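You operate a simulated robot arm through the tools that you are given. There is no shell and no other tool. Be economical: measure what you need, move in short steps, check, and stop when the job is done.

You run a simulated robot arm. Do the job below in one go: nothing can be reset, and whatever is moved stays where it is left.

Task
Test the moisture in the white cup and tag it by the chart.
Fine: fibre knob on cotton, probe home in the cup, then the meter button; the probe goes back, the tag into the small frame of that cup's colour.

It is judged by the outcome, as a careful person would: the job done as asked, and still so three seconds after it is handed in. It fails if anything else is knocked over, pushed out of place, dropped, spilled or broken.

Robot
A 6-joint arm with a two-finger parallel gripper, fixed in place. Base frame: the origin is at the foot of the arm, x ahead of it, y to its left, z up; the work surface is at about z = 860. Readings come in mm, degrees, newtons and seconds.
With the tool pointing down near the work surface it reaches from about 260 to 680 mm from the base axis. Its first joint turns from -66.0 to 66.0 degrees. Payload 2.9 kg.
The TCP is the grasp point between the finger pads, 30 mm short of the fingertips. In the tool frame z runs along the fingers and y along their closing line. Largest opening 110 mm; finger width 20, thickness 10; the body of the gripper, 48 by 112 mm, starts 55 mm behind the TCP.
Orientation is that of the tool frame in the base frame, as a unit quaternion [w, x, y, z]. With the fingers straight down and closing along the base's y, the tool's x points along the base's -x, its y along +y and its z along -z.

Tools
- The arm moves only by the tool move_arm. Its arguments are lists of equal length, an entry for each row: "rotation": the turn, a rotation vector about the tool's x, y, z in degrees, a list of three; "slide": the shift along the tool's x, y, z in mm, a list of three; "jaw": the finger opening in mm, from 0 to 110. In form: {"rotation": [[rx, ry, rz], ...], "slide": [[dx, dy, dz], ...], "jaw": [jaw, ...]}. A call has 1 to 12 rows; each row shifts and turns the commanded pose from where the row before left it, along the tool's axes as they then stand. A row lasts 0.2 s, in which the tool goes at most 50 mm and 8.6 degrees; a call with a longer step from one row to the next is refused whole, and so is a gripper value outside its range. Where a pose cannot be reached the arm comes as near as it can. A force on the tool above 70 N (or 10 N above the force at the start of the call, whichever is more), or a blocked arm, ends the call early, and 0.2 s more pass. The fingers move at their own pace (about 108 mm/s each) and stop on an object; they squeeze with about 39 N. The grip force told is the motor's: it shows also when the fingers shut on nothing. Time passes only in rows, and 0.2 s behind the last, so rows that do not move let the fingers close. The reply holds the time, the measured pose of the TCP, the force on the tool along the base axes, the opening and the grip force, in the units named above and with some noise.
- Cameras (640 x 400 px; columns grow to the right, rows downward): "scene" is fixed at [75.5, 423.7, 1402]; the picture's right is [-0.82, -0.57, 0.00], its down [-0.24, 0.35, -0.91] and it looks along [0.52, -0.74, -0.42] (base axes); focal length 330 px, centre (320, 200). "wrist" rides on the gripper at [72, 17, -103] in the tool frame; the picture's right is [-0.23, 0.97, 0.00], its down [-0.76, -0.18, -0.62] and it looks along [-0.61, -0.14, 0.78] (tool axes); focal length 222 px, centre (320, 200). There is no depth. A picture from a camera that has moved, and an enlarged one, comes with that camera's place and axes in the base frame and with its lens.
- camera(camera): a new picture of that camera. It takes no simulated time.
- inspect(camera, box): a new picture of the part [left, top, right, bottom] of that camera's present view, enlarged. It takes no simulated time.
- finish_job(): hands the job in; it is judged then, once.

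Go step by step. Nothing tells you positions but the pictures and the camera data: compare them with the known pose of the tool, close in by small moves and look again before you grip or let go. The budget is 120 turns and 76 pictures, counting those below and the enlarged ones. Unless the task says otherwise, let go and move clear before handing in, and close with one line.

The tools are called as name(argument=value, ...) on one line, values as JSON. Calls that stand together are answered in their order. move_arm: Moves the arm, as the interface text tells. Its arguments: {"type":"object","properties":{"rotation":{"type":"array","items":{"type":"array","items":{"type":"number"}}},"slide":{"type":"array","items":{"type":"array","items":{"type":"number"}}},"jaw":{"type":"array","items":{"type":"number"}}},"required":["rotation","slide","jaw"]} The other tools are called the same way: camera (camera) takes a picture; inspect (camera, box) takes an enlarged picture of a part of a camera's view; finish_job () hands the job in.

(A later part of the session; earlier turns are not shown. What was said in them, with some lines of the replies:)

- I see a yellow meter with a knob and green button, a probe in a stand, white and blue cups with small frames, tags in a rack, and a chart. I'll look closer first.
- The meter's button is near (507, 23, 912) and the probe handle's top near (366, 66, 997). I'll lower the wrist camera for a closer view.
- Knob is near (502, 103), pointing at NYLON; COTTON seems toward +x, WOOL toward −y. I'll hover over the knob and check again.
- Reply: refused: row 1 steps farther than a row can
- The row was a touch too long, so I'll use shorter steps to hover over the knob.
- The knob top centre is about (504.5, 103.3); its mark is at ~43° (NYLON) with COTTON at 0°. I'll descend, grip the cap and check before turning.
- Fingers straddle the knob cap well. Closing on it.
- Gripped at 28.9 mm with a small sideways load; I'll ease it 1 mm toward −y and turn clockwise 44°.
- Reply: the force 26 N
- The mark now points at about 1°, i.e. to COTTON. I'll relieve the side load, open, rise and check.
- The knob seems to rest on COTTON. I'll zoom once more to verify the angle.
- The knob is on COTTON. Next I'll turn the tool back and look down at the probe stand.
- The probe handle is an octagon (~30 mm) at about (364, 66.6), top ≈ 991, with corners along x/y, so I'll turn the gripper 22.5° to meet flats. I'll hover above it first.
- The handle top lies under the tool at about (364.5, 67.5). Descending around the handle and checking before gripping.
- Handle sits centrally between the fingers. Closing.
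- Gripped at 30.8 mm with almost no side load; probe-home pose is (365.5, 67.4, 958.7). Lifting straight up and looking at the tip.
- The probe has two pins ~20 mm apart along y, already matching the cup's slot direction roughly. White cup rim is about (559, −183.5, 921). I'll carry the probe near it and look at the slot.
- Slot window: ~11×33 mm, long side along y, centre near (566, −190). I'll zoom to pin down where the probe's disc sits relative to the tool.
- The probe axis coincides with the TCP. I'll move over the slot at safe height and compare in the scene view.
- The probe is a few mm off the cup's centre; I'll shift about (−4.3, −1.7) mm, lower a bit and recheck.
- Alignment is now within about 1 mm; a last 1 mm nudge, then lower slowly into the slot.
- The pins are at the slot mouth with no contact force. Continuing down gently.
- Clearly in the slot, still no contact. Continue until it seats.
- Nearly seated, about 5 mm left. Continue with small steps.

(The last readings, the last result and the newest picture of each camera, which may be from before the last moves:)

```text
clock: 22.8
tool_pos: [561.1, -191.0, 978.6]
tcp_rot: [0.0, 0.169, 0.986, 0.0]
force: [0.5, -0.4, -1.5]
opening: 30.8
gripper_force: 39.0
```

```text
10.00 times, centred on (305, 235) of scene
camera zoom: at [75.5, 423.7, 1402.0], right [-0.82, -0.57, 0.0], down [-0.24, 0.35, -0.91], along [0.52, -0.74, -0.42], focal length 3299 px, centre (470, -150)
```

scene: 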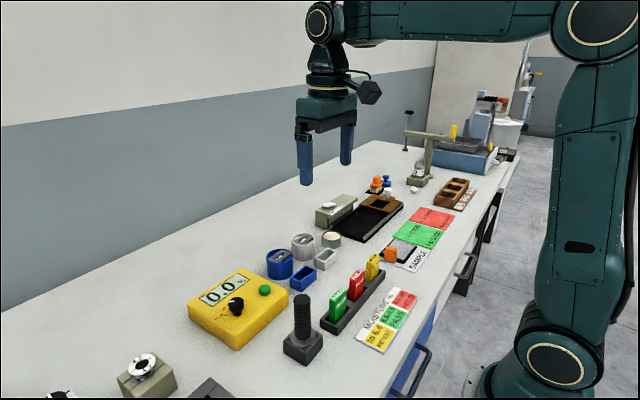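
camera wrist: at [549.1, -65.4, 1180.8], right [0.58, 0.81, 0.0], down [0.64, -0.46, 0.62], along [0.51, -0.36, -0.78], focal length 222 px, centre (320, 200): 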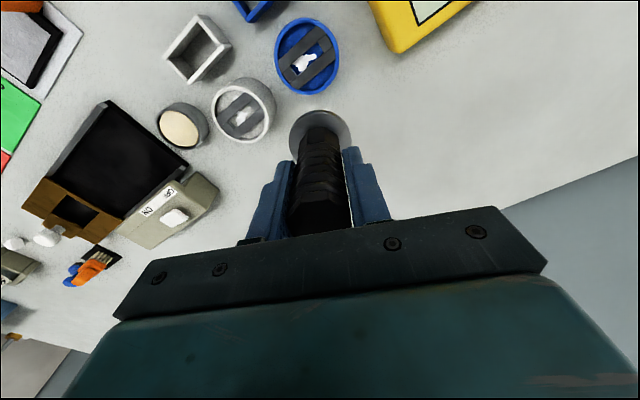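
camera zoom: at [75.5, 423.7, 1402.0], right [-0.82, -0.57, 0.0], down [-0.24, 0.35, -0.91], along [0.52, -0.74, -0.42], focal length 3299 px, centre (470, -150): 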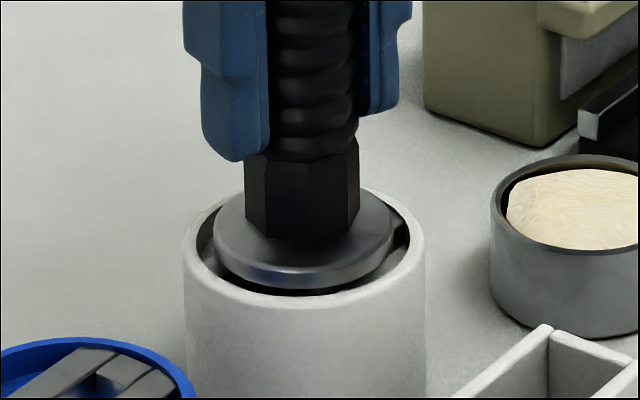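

Disc is almost on the bars; going down until a contact force shows.

move_arm(rotation=[[0, 0, 0], [0, 0, 0], [0, 0, 0]], slide=[[0, 0, 1], [0, 0, 1], [0, 0, 0]], jaw=[15, 15, 15])

```text
clock: 23.6
tool_pos: [562.2, -191.1, 977.3]
tcp_rot: [0.002, 0.17, 0.986, 0.0]
force: [3.1, 0.2, 0.2]
opening: 30.8
gripper_force: 39.3
```

move_arm(rotation=[[0, 0, 0], [0, 0, 0], [0, 0, 0]], slide=[[0, 0, 1], [0, 0, 0.7], [0, 0, 0]], jaw=[15, 15, 15])

inspect(camera="scene", box=[285, 215, 325, 255])

```text
clock: 24.4
tool_pos: [561.4, -190.4, 976.4]
tcp_rot: [0.0, 0.17, 0.985, -0.001]
force: [-0.7, 1.4, 12.1]
opening: 30.6
gripper_force: 39.0
```

```text
10.00 times, centred on (305, 235) of scene
camera zoom: at [75.2, 423.8, 1401.9], right [-0.82, -0.57, 0.0], down [-0.24, 0.35, -0.91], along [0.52, -0.74, -0.42], focal length 3299 px, centre (470, -150)
```

zoom: 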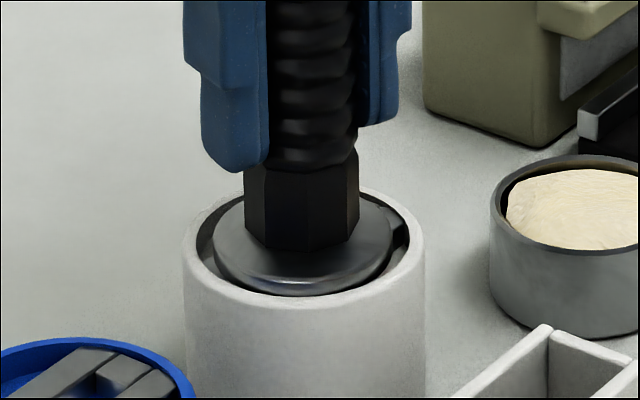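

Seated: 12 N of contact at z=976.4, disc flush on the bars. Releasing and rising straight up.

move_arm(rotation=[[0, 0, 0], [0, 0, 0], [0, 0, 0], [0, 0, 0], [0, 0, 0], [0, 0, 0], [0, 0, 0]], slide=[[0, 0, -0.8], [0, 0, 0], [0, 0, 0], [0, 0, -20], [0, 0, -40], [0, 0, -40], [0, 0, 0]], jaw=[36, 50, 64, 64, 64, 64, 64])

camera(camera="scene")

```text
clock: 26.0
tool_pos: [561.5, -191.7, 1077.0]
tcp_rot: [0.0, 0.169, 0.986, 0.0]
force: [0.0, -0.1, 1.2]
opening: 63.9
gripper_force: 0.1
```

```text
28 pictures are left
```

scene: 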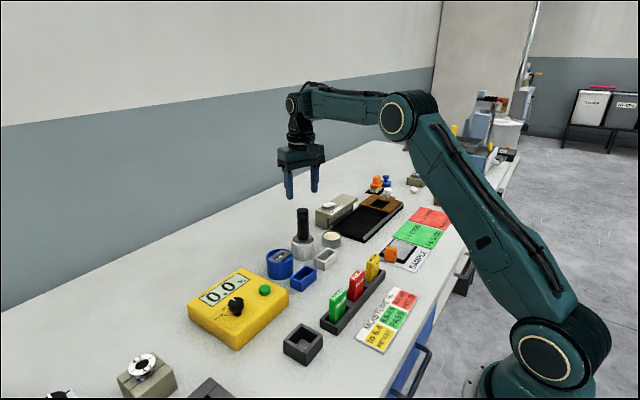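

Probe stands in the white cup; display still 0.0. Now to the green button at (506.5, 23.5) with closed fingers.

move_arm(rotation=[[0, 0, 0], [0, 0, 0], [0, 0, 0], [0, 0, 0], [0, 0, 0], [0, 0, 0], [0, 0, 0], [0, 0, 0], [0, 0, 0], [0, 0, 0]], slide=[[20.6, 30.65, 0], [20.6, 30.65, 0], [20.6, 30.65, 0], [20.6, 30.65, 0], [20.6, 30.65, 0], [20.6, 30.65, 0], [0, 0, 37], [0, 0, 37], [0, 0, 37], [0, 0, 0]], jaw=[64, 50, 30, 10, 0, 0, 0, 0, 0, 0])

inspect(camera="scene", box=[215, 260, 295, 310])

inspect(camera="wrist", box=[250, 90, 400, 200])

```text
clock: 28.2
tool_pos: [504.6, 22.8, 964.3]
tcp_rot: [0.0, 0.169, 0.986, 0.0]
force: [0.8, 0.2, -0.5]
opening: 0.1
gripper_force: 37.1
```

```text
8.00 times, centred on (255, 285) of scene
camera zoom: at [75.5, 423.7, 1402.0], right [-0.82, -0.57, 0.0], down [-0.24, 0.35, -0.91], along [0.52, -0.74, -0.42], focal length 2639 px, centre (840, -480)
```

zoom: 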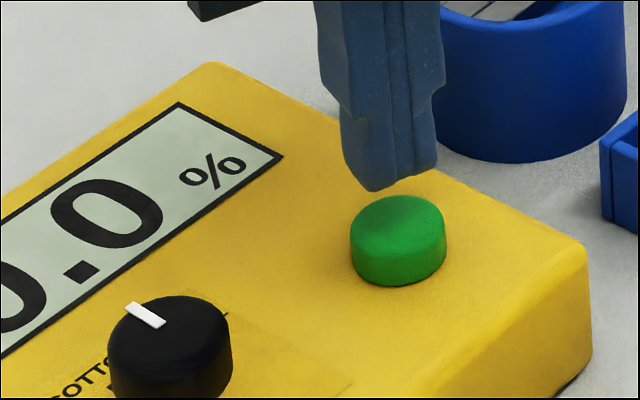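

```text
3.64 times, centred on (325, 145) of wrist
camera zoom: at [442.3, 63.5, 1067.5], right [0.54, 0.84, 0.0], down [0.66, -0.42, 0.62], along [0.53, -0.34, -0.78], focal length 808 px, centre (302, 400)
```

zoom: 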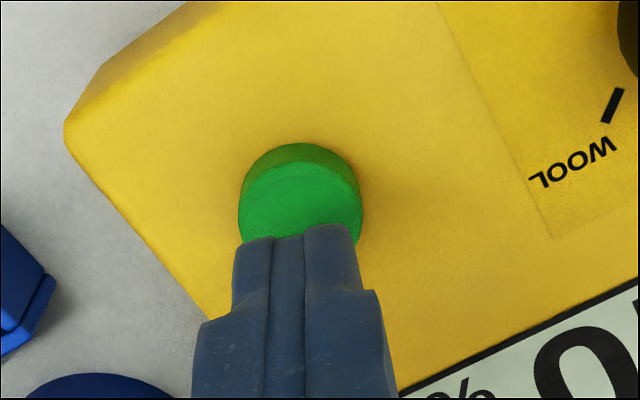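

Fingertips are above the button. Pressing down in small steps.

move_arm(rotation=[[0, 0, 0], [0, 0, 0], [0, 0, 0], [0, 0, 0], [0, 0, 0]], slide=[[0, 0, 12], [0, 0, 4], [0, 0, 3], [0, 0, 2], [0, 0, 0]], jaw=[0, 0, 0, 0, 0])

inspect(camera="scene", box=[195, 260, 295, 322])

```text
clock: 29.4
tool_pos: [504.1, 22.7, 943.9]
tcp_rot: [0.0, 0.169, 0.986, 0.0]
force: [-0.5, -2.1, 2.3]
opening: 0.0
gripper_force: 38.2
```

```text
6.40 times, centred on (245, 291) of scene
camera zoom: at [75.4, 423.6, 1402.0], right [-0.82, -0.57, 0.0], down [-0.24, 0.35, -0.91], along [0.52, -0.74, -0.42], focal length 2112 px, centre (800, -382)
```

zoom: 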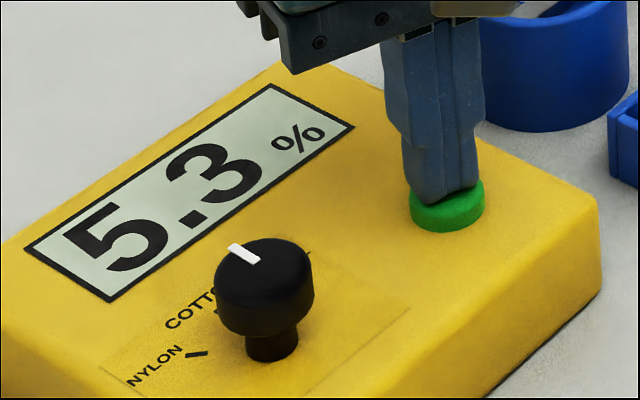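

The meter reads 5.3 %, which means RETEST (to 6.4). I'll back off and confirm the reading holds, opening up on the way to the probe.

move_arm(rotation=[[0, 0, 0], [0, 0, 0], [0, 0, 0], [0, 0, 0], [0, 0, 0]], slide=[[0, 0, -15], [0, 0, -40], [0, 0, -40], [0, 0, -40], [0, 0, 0]], jaw=[0, 0, 20, 40, 64])

inspect(camera="scene", box=[180, 220, 340, 322])

```text
clock: 30.6
tool_pos: [507.0, 24.5, 1079.0]
tcp_rot: [0.0, 0.169, 0.986, 0.0]
force: [0.1, 0.1, 0.5]
opening: 64.2
gripper_force: 0.0
```

```text
3.92 times, centred on (260, 271) of scene
camera zoom: at [75.4, 423.7, 1402.0], right [-0.82, -0.57, 0.0], down [-0.24, 0.35, -0.91], along [0.52, -0.74, -0.42], focal length 1294 px, centre (555, -78)
```

zoom: 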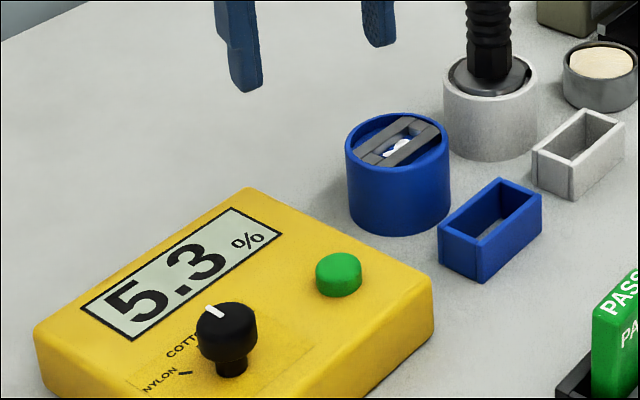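

Reading holds at 5.3 %. Returning along the same path to grasp the probe.

move_arm(rotation=[[0, 0, 0], [0, 0, 0], [0, 0, 0], [0, 0, 0], [0, 0, 0], [0, 0, 0], [0, 0, 0], [0, 0, 0], [0, 0, 0], [0, 0, 0], [0, 0, 0]], slide=[[-20.6, -30.65, 0], [-20.6, -30.65, 0], [-20.6, -30.65, 0], [-20.6, -30.65, 0], [-20.6, -30.65, 0], [-20.6, -30.65, 0], [0, 0, 0], [0, 0, 30], [0, 0, 36], [0, 0, 36], [0, 0, 0]], jaw=[64, 64, 64, 64, 64, 64, 64, 64, 64, 64, 64])

inspect(camera="wrist", box=[220, 70, 420, 195])

```text
clock: 33.0
tool_pos: [561.0, -191.1, 977.9]
tcp_rot: [0.001, 0.169, 0.986, 0.0]
force: [0.0, 1.0, -0.2]
opening: 64.3
gripper_force: 0.1
```

```text
3.20 times, centred on (320, 132) of wrist
camera zoom: at [498.5, -150.4, 1080.6], right [0.54, 0.84, 0.0], down [0.66, -0.42, 0.62], along [0.52, -0.34, -0.78], focal length 711 px, centre (320, 416)
```

zoom: 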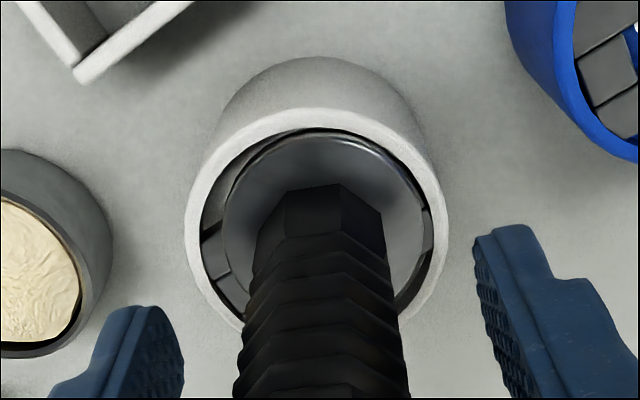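

Fingers straddle the handle as before. Gripping and lifting straight up.

move_arm(rotation=[[0, 0, 0], [0, 0, 0], [0, 0, 0], [0, 0, 0], [0, 0, 0], [0, 0, 0], [0, 0, 0], [0, 0, 0], [0, 0, 0]], slide=[[0, 0, 1], [0, 0, 0], [0, 0, 0], [0, 0, 0], [0, 0, -8], [0, 0, -20], [0, 0, -36], [0, 0, -40], [0, 0, 0]], jaw=[50, 35, 15, 15, 15, 15, 15, 15, 15])

inspect(camera="scene", box=[265, 180, 345, 260])

```text
clock: 35.0
tool_pos: [561.7, -191.8, 1079.5]
tcp_rot: [0.0, 0.169, 0.986, 0.001]
force: [0.2, 0.1, -1.5]
opening: 30.9
gripper_force: 39.4
```

```text
5.00 times, centred on (305, 220) of scene
camera zoom: at [75.5, 423.7, 1402.0], right [-0.82, -0.57, 0.0], down [-0.24, 0.35, -0.91], along [0.52, -0.74, -0.42], focal length 1650 px, centre (395, 100)
```

zoom: 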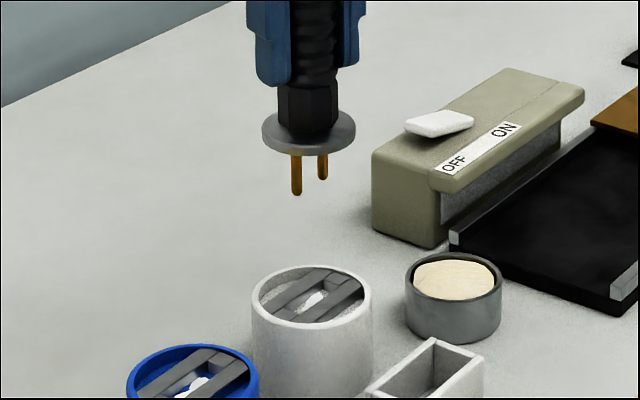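

Probe is out cleanly. Carrying it back above its stand.

move_arm(rotation=[[0, 0, 0], [0, 0, 0], [0, 0, 0], [0, 0, 0], [0, 0, 0], [0, 0, 0], [0, 0, 0], [0, 0, 0], [0, 0, 0], [0, 0, 3], [0, 0, 0]], slide=[[20, 13.2, 0], [34, 22.4, 0], [34, 22.4, 0], [34, 22.4, 0], [34, 22.4, 0], [34, 22.4, 0], [34, 22.4, 0], [27, 17.7, 0], [20.3, 13.2, 0], [0, 0, 0], [0, 0, 0]], jaw=[15, 15, 15, 15, 15, 15, 15, 15, 15, 15, 15])

inspect(camera="scene", box=[260, 250, 350, 370])

```text
clock: 37.4
tool_pos: [365.2, 69.8, 1080.1]
tcp_rot: [0.0, 0.195, 0.981, -0.001]
force: [0.3, -0.8, -1.8]
opening: 30.6
gripper_force: 39.3
```

```text
3.33 times, centred on (305, 310) of scene
camera zoom: at [75.5, 423.7, 1402.0], right [-0.82, -0.57, 0.0], down [-0.24, 0.35, -0.91], along [0.52, -0.74, -0.42], focal length 1100 px, centre (370, -167)
```

zoom: 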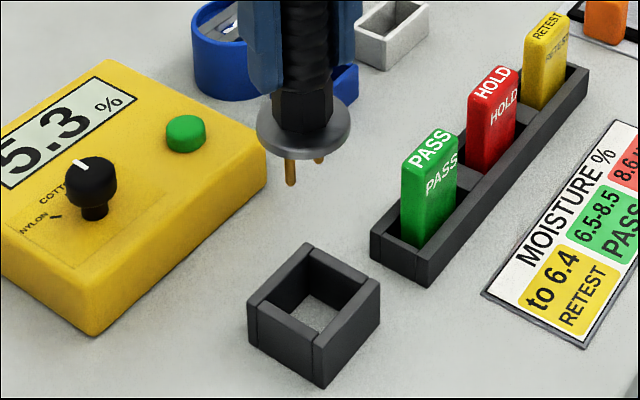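

The tool is back over the stand within ~1 mm of the pick-up pose. Lowering most of the way, then gently.

move_arm(rotation=[[0, 0, 0], [0, 0, 0], [0, 0, 0], [0, 0, 0], [0, 0, 0]], slide=[[0.5, -0.4, 35], [0, 0, 35], [0, 0, 25], [0, 0, 15], [0, 0, 0]], jaw=[15, 15, 15, 15, 15])

inspect(camera="scene", box=[280, 300, 340, 370])

```text
clock: 38.6
tool_pos: [365.3, 67.8, 969.0]
tcp_rot: [0.0, 0.195, 0.981, 0.0]
force: [-0.3, -0.6, -1.5]
opening: 30.6
gripper_force: 39.5
```

```text
5.71 times, centred on (310, 335) of scene
camera zoom: at [75.5, 423.7, 1402.0], right [-0.82, -0.57, 0.0], down [-0.24, 0.35, -0.91], along [0.52, -0.74, -0.42], focal length 1885 px, centre (377, -571)
```

zoom: 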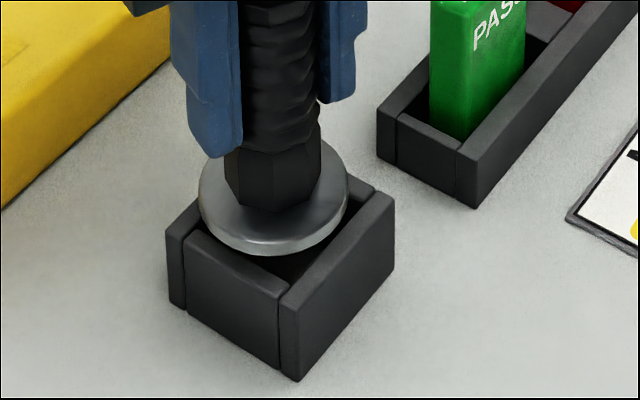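

Aligned over the stand, ~10 mm to go. Lowering the rest gently.

move_arm(rotation=[[0, 0, 0], [0, 0, 0], [0, 0, 0], [0, 0, 0]], slide=[[0, 0, 4], [0, 0, 3], [0, 0, 2], [0, 0, 0]], jaw=[15, 15, 15, 15])

```text
clock: 39.6
tool_pos: [364.4, 67.9, 960.6]
tcp_rot: [0.0, 0.195, 0.981, 0.0]
force: [-0.8, 0.0, -0.5]
opening: 30.6
gripper_force: 39.5
```

move_arm(rotation=[[0, 0, 0], [0, 0, 0], [0, 0, 0]], slide=[[0, 0, 1], [0, 0, 1], [0, 0, 0]], jaw=[15, 15, 15])

```text
clock: 40.4
tool_pos: [365.2, 67.3, 961.1]
tcp_rot: [0.0, 0.195, 0.981, 0.0]
force: [-3.4, -1.4, 17.9]
opening: 30.8
gripper_force: 39.0
```

Contact at z≈961, close to the original 958.7. Checking that the disc sits properly.

inspect(camera="scene", box=[280, 300, 340, 370])

inspect(camera="wrist", box=[200, 60, 440, 210])

```text
5.71 times, centred on (310, 335) of scene
camera zoom: at [75.2, 423.6, 1402.0], right [-0.82, -0.57, 0.0], down [-0.24, 0.35, -0.91], along [0.52, -0.74, -0.42], focal length 1885 px, centre (377, -571)
```

zoom: 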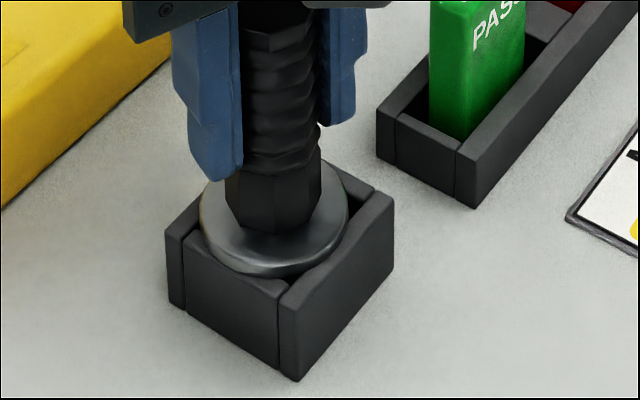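

```text
2.67 times, centred on (320, 135) of wrist
camera zoom: at [304.4, 111.8, 1062.5], right [0.58, 0.81, 0.0], down [0.64, -0.46, 0.62], along [0.51, -0.36, -0.78], focal length 592 px, centre (320, 373)
```

zoom: 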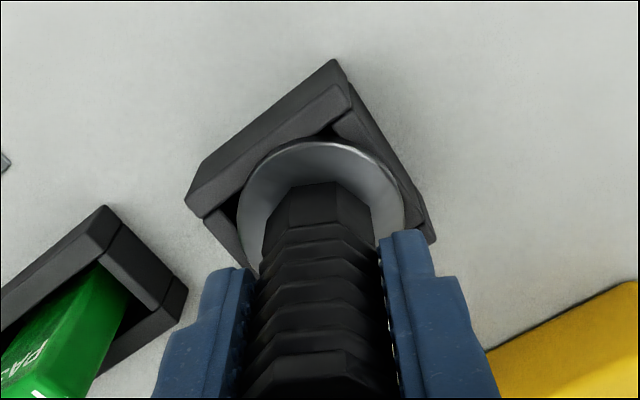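

Disc sits just as it did originally. Releasing and rising.

move_arm(rotation=[[0, 0, 0], [0, 0, 0], [0, 0, 0], [0, 0, 0], [0, 0, 0], [0, 0, 0], [0, 0, 0]], slide=[[0, 0, -1], [0, 0, 0], [0, 0, 0], [0, 0, -20], [0, 0, -40], [0, 0, -40], [0, 0, 0]], jaw=[36, 50, 64, 64, 64, 64, 64])

inspect(camera="scene", box=[270, 240, 400, 370])

```text
clock: 42.0
tool_pos: [364.6, 67.0, 1059.1]
tcp_rot: [0.0, 0.195, 0.981, 0.0]
force: [0.2, 0.5, -0.4]
opening: 64.0
gripper_force: 0.0
```

```text
3.08 times, centred on (335, 305) of scene
camera zoom: at [75.4, 423.7, 1402.0], right [-0.82, -0.57, 0.0], down [-0.24, 0.35, -0.91], along [0.52, -0.74, -0.42], focal length 1015 px, centre (274, -123)
```

zoom: 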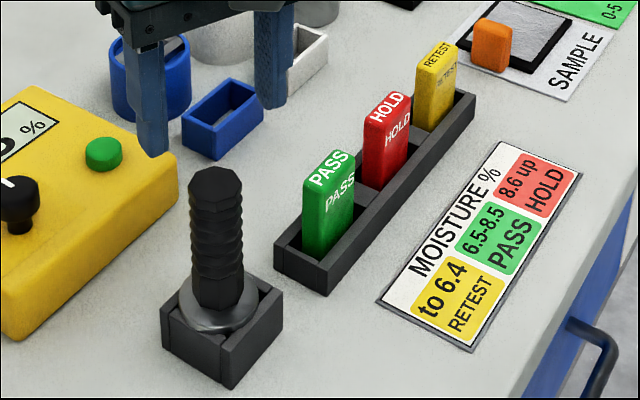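

Probe is back, upright. The RETEST tag is near (348, −184.5), top z≈946. Moving above it with the gripper square to the bench.

move_arm(rotation=[[0, 0, -7.5], [0, 0, -7.5], [0, 0, -7.5], [0, 0, 0], [0, 0, 0], [0, 0, 0], [0, 0, 0], [0, 0, 0], [0, 0, 0], [0, 0, 0]], slide=[[0, 0, 0], [0, 0, 0], [0, 0, 0], [2.7, -41.9, 0], [2.7, -41.9, 0], [2.7, -41.9, 0], [2.7, -41.9, 0], [2.7, -41.9, 0], [2.8, -41.9, 0], [0, 0, 0]], jaw=[64, 64, 64, 64, 64, 64, 64, 64, 64, 64])

inspect(camera="wrist", box=[230, 60, 410, 180])

inspect(camera="scene", box=[300, 240, 400, 310])

```text
clock: 44.2
tool_pos: [348.3, -184.2, 1060.8]
tcp_rot: [0.0, 0.001, 1.0, -0.001]
force: [0.7, 1.2, -0.4]
opening: 64.0
gripper_force: 0.1
```

```text
3.33 times, centred on (320, 120) of wrist
camera zoom: at [276.0, -166.8, 1163.7], right [0.23, 0.97, 0.0], down [0.76, -0.18, 0.62], along [0.61, -0.14, -0.78], focal length 740 px, centre (320, 467)
```

zoom: 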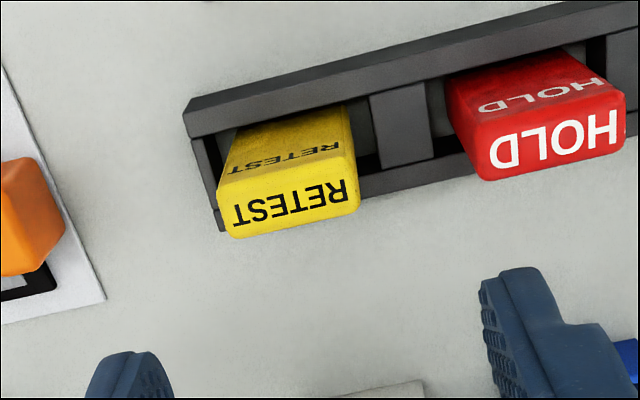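

```text
5.71 times, centred on (350, 275) of scene
camera zoom: at [75.5, 423.7, 1402.0], right [-0.82, -0.57, 0.0], down [-0.24, 0.35, -0.91], along [0.52, -0.74, -0.42], focal length 1885 px, centre (149, -229)
```

zoom: 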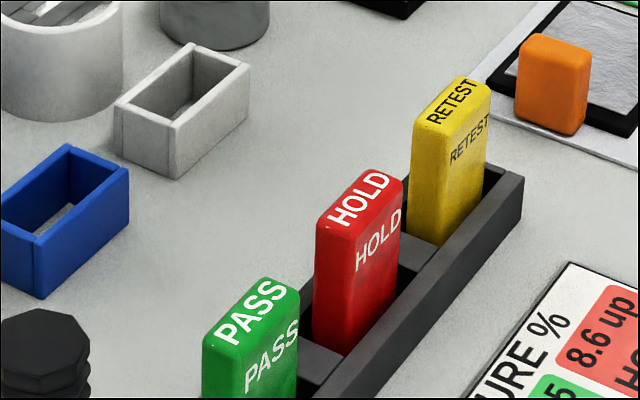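

RETEST tag is ~40×15 mm at about (351, −192.5), top ≈ 939, long side along y. Shifting over it and lowering to just above.

move_arm(rotation=[[0, 0, 0], [0, 0, 0], [0, 0, 0], [0, 0, 0]], slide=[[-2.8, -8.3, 0], [0, 0, 43], [0, 0, 42], [0, 0, 0]], jaw=[62, 62, 62, 62])

inspect(camera="wrist", box=[220, 80, 420, 205])

inspect(camera="scene", box=[330, 225, 410, 295])

```text
clock: 45.2
tool_pos: [351.2, -194.0, 971.4]
tcp_rot: [0.0, 0.001, 1.0, -0.001]
force: [0.2, -0.6, 0.6]
opening: 61.9
gripper_force: 0.0
```

```text
3.20 times, centred on (320, 142) of wrist
camera zoom: at [279.1, -176.5, 1075.7], right [0.23, 0.97, 0.0], down [0.76, -0.18, 0.62], along [0.61, -0.14, -0.78], focal length 711 px, centre (320, 384)
```

zoom: 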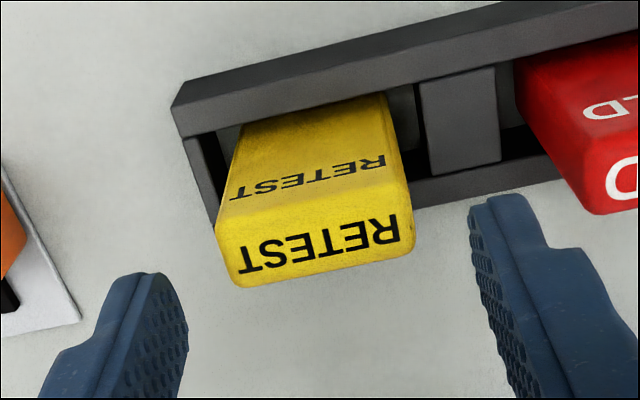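

```text
5.71 times, centred on (370, 260) of scene
camera zoom: at [75.5, 423.7, 1402.0], right [-0.82, -0.57, 0.0], down [-0.24, 0.35, -0.91], along [0.52, -0.74, -0.42], focal length 1885 px, centre (34, -143)
```

zoom: 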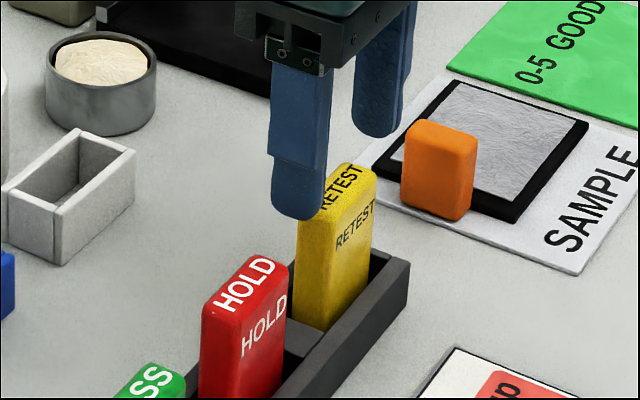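

Well centred in y; I'll shift 2 mm toward −x, lower 36 mm and close on the tag.

move_arm(rotation=[[0, 0, 0], [0, 0, 0], [0, 0, 0], [0, 0, 0], [0, 0, 0], [0, 0, 0], [0, 0, 0]], slide=[[2, 0.3, 0], [0, 0, 18], [0, 0, 18], [0, 0, 0], [0, 0, 0], [0, 0, 0], [0, 0, 0]], jaw=[62, 62, 62, 55, 48, 25, 25])

inspect(camera="wrist", box=[220, 80, 420, 205])

```text
clock: 46.8
tool_pos: [350.1, -193.9, 939.1]
tcp_rot: [-0.001, 0.0, 1.0, 0.0]
force: [0.3, -0.2, 0.3]
opening: 43.0
gripper_force: 39.1
```

```text
3.20 times, centred on (320, 142) of wrist
camera zoom: at [277.4, -175.2, 1042.2], right [0.23, 0.97, 0.0], down [0.76, -0.18, 0.62], along [0.61, -0.14, -0.78], focal length 711 px, centre (320, 384)
```

zoom: 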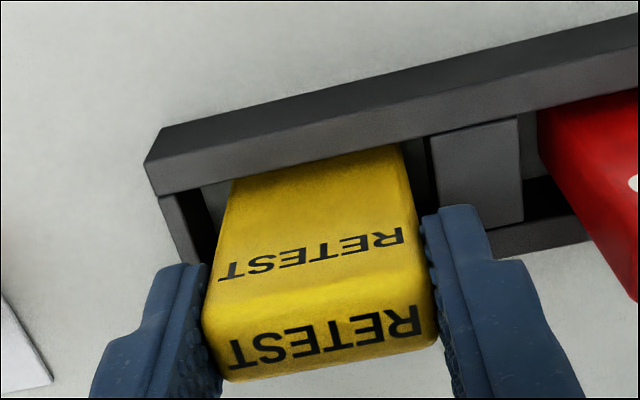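

Tag gripped at 43 mm. Lifting straight up and moving toward the white frame.

move_arm(rotation=[[0, 0, 0], [0, 0, 0], [0, 0, 0], [0, 0, 0], [0, 0, 0], [0, 0, 0], [0, 0, 0], [0, 0, 0]], slide=[[0, 0, -10], [0, 0, -30], [0, 0, -40], [0, 0, 0], [-30, 1.5, 0], [-40, 2, 0], [-30, 1.5, 0], [0, 0, 0]], jaw=[25, 25, 25, 25, 25, 25, 25, 25])

inspect(camera="wrist", box=[220, 80, 420, 205])

inspect(camera="scene", box=[290, 210, 390, 280])

```text
clock: 48.6
tool_pos: [448.8, -188.5, 1017.7]
tcp_rot: [0.0, 0.0, 1.0, 0.0]
force: [0.0, -0.2, -0.5]
opening: 43.1
gripper_force: 39.3
```

```text
3.20 times, centred on (320, 142) of wrist
camera zoom: at [376.9, -169.9, 1121.2], right [0.23, 0.97, 0.0], down [0.76, -0.18, 0.62], along [0.61, -0.14, -0.78], focal length 711 px, centre (320, 384)
```

zoom: 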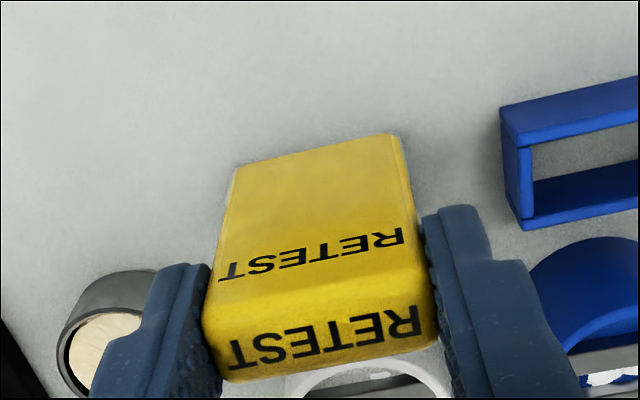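

```text
5.71 times, centred on (340, 245) of scene
camera zoom: at [75.5, 423.7, 1402.0], right [-0.82, -0.57, 0.0], down [-0.24, 0.35, -0.91], along [0.52, -0.74, -0.42], focal length 1885 px, centre (206, -57)
```

zoom: 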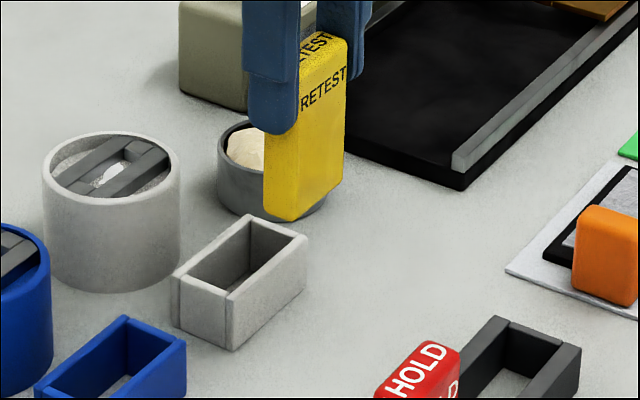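

Tag held well; its bottom is ~943. The white frame is near (486, −191), top ≈ 890. I'll move over it and lower to ~12 mm above.

move_arm(rotation=[[0, 0, 0], [0, 0, 0], [0, 0, 0], [0, 0, 0]], slide=[[-39.1, -4, 0], [0, 0, 20], [0, 0, 18], [0, 0, 0]], jaw=[25, 25, 25, 25])

inspect(camera="scene", box=[300, 220, 350, 275])

```text
clock: 49.6
tool_pos: [489.3, -191.3, 980.7]
tcp_rot: [0.0, 0.0, 1.0, 0.0]
force: [0.6, -1.1, -0.2]
opening: 43.2
gripper_force: 38.3
```

```text
7.27 times, centred on (325, 248) of scene
camera zoom: at [75.5, 423.7, 1402.0], right [-0.82, -0.57, 0.0], down [-0.24, 0.35, -0.91], along [0.52, -0.74, -0.42], focal length 2399 px, centre (284, -146)
```

zoom: 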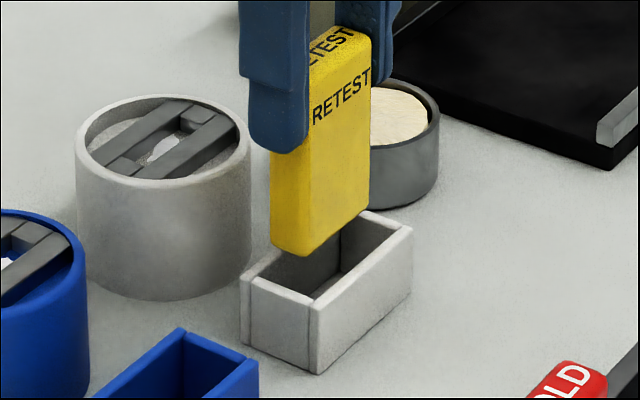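

Offset needs better depth knowledge. I'll rise, sidestep +90 mm in y, and view the white frame with the wrist camera unobstructed.

move_arm(rotation=[[0, 0, 0], [0, 0, 0], [0, 0, 0], [0, 0, 0]], slide=[[0, 0, -40], [0, 45, 0], [0, 45, 0], [0, 0, 0]], jaw=[25, 25, 25, 25])

inspect(camera="wrist", box=[190, 90, 310, 180])

```text
clock: 50.6
tool_pos: [490.2, -101.4, 1022.1]
tcp_rot: [0.0, 0.0, 1.0, 0.001]
force: [-0.2, -0.2, -0.2]
opening: 43.3
gripper_force: 38.7
```

```text
4.44 times, centred on (250, 135) of wrist
camera zoom: at [417.3, -83.4, 1125.4], right [0.23, 0.97, 0.0], down [0.76, -0.18, 0.62], along [0.61, -0.14, -0.78], focal length 987 px, centre (631, 489)
```

zoom: 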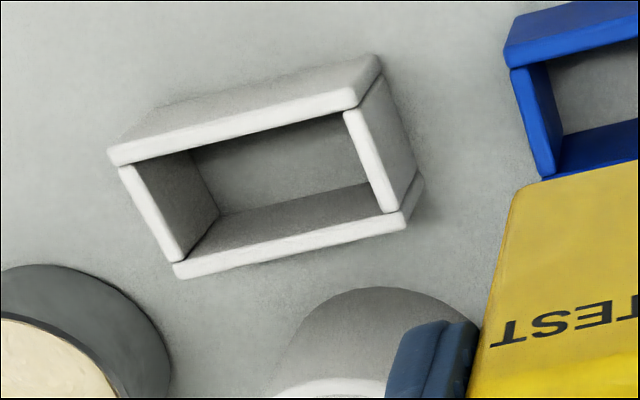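

Frame inner opening is ~54×24 mm centred at about (488, −192.4), giving ±4–5 mm margin. Returning with a small correction and lowering to just above.

move_arm(rotation=[[0, 0, 0], [0, 0, 0], [0, 0, 0], [0, 0, 0], [0, 0, 0]], slide=[[0.5, -46, 0], [0.5, -46.3, 0], [0, 0, 30], [0, 0, 22], [0, 0, 0]], jaw=[25, 25, 25, 25, 25])

inspect(camera="scene", box=[300, 225, 350, 275])

```text
clock: 51.8
tool_pos: [488.3, -192.8, 970.5]
tcp_rot: [0.0, 0.0, 1.0, 0.0]
force: [0.5, -1.0, -0.6]
opening: 43.1
gripper_force: 38.9
```

```text
8.00 times, centred on (325, 250) of scene
camera zoom: at [75.5, 423.7, 1402.0], right [-0.82, -0.57, 0.0], down [-0.24, 0.35, -0.91], along [0.52, -0.74, -0.42], focal length 2639 px, centre (280, -200)
```

zoom: 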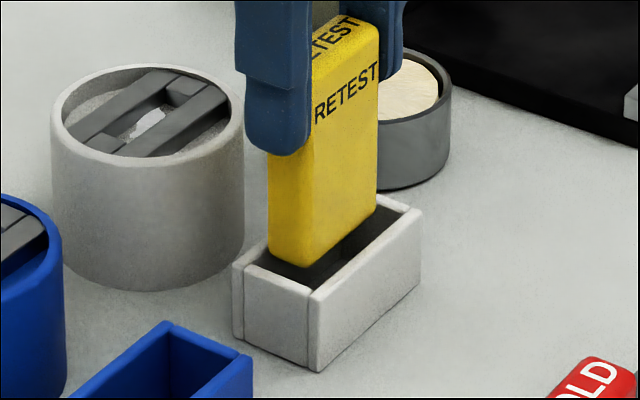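

Tag is aligned over the opening. Lowering in with small steps.

move_arm(rotation=[[0, 0, 0], [0, 0, 0], [0, 0, 0], [0, 0, 0], [0, 0, 0]], slide=[[0, 0, 4], [0, 0, 4], [0, 0, 4], [0, 0, 4], [0, 0, 0]], jaw=[25, 25, 25, 25, 25])

inspect(camera="scene", box=[300, 225, 350, 275])

```text
clock: 53.0
tool_pos: [486.8, -192.1, 953.2]
tcp_rot: [0.0, 0.001, 1.0, 0.0]
force: [0.0, 0.1, -0.2]
opening: 43.0
gripper_force: 39.1
```

```text
8.00 times, centred on (325, 250) of scene
camera zoom: at [75.5, 423.7, 1402.0], right [-0.82, -0.57, 0.0], down [-0.24, 0.35, -0.91], along [0.52, -0.74, -0.42], focal length 2639 px, centre (280, -200)
```

zoom: 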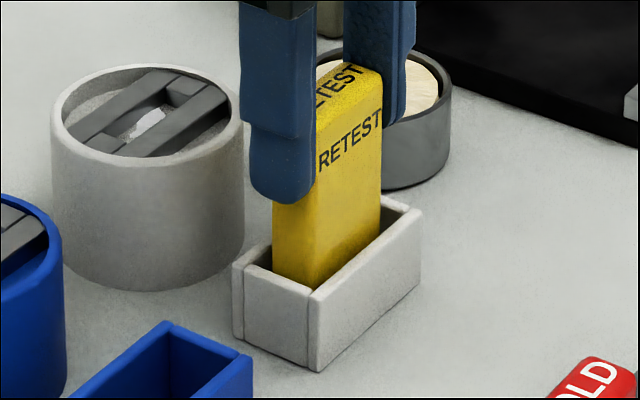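

It's entering the frame freely. Continuing to the bottom.

move_arm(rotation=[[0, 0, 0], [0, 0, 0], [0, 0, 0], [0, 0, 0], [0, 0, 0]], slide=[[0, 0, 5], [0, 0, 4], [0, 0, 3], [0, 0, 1], [0, 0, 0]], jaw=[25, 25, 25, 25, 25])

```text
clock: 54.2
tool_pos: [487.1, -192.4, 938.9]
tcp_rot: [0.0, 0.0, 1.0, 0.0]
force: [-0.1, 0.2, -0.7]
opening: 42.9
gripper_force: 39.5
```

move_arm(rotation=[[0, 0, 0], [0, 0, 0], [0, 0, 0], [0, 0, 0]], slide=[[0, 0, 1], [0, 0, 1], [0, 0, 1], [0, 0, 0]], jaw=[25, 25, 25, 25])

```text
clock: 55.2
tool_pos: [487.5, -193.7, 938.4]
tcp_rot: [0.001, 0.0, 1.0, -0.001]
force: [-6.1, 2.9, 28.3]
opening: 43.2
gripper_force: 38.9
```

Seated on the bottom (28 N). Easing back, releasing and rising.

move_arm(rotation=[[0, 0, 0], [0, 0, 0], [0, 0, 0], [0, 0, 0], [0, 0, 0], [0, 0, 0], [0, 0, 0], [0, 0, 0]], slide=[[0, 0, -1.8], [0, 0, 0], [0, 0, 0], [0, 0, 0], [0, 0, -20], [0, 0, -40], [0, 0, -45], [0, 0, 0]], jaw=[25, 46, 54, 62, 62, 62, 62, 62])

inspect(camera="scene", box=[180, 210, 420, 370])

```text
clock: 57.0
tool_pos: [487.1, -194.1, 1045.4]
tcp_rot: [-0.001, 0.0, 1.0, 0.001]
force: [1.3, 0.0, 0.6]
opening: 61.8
gripper_force: 0.1
```

```text
2.50 times, centred on (300, 290) of scene
camera zoom: at [75.4, 423.7, 1402.0], right [-0.82, -0.57, 0.0], down [-0.24, 0.35, -0.91], along [0.52, -0.74, -0.42], focal length 825 px, centre (370, -25)
```

zoom: 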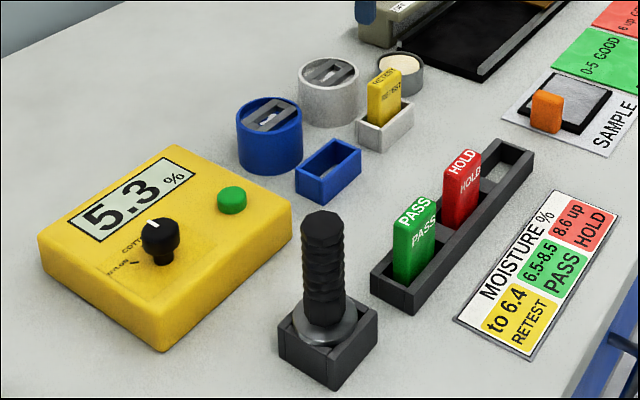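

Everything looks in place; a closer look at the probe in its stand and the tag to be sure.

inspect(camera="scene", box=[270, 280, 350, 370])

inspect(camera="scene", box=[300, 225, 350, 275])

```text
4.44 times, centred on (310, 325) of scene
camera zoom: at [75.4, 423.7, 1402.0], right [-0.82, -0.57, 0.0], down [-0.24, 0.35, -0.91], along [0.52, -0.74, -0.42], focal length 1466 px, centre (364, -356)
```

zoom: 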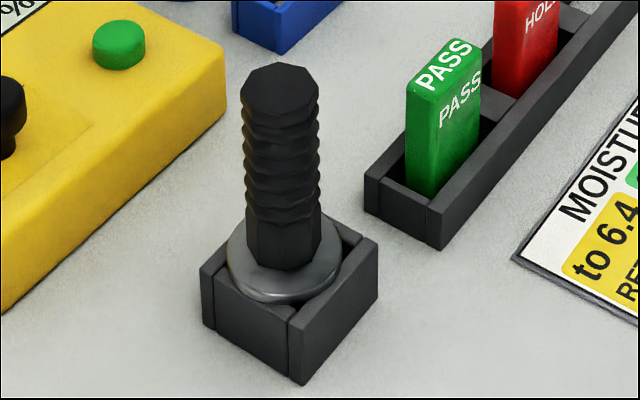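

```text
8.00 times, centred on (325, 250) of scene
camera zoom: at [75.4, 423.7, 1402.0], right [-0.82, -0.57, 0.0], down [-0.24, 0.35, -0.91], along [0.52, -0.74, -0.42], focal length 2639 px, centre (280, -200)
```

zoom: 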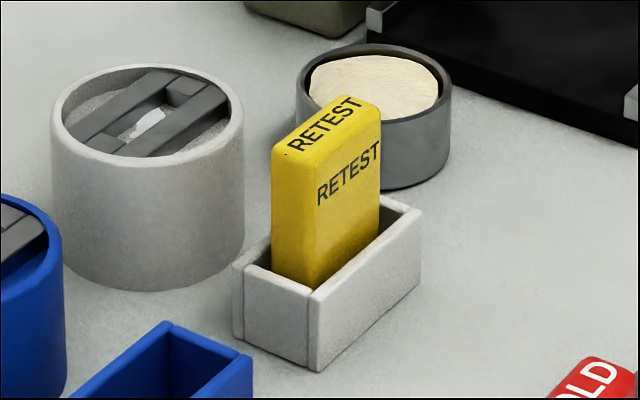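

I can see the RETEST tag upright in the white frame, the probe back in its stand, the knob on COTTON and the arm clear above everything. Handing in.

finish_job()

```text
The job is handed in.
```

The white cup tested at 5.3 % moisture with the knob on COTTON. The chart makes that RETEST, so the RETEST tag is now in the white frame. The probe is back in its stand, about 2 mm from where it started.
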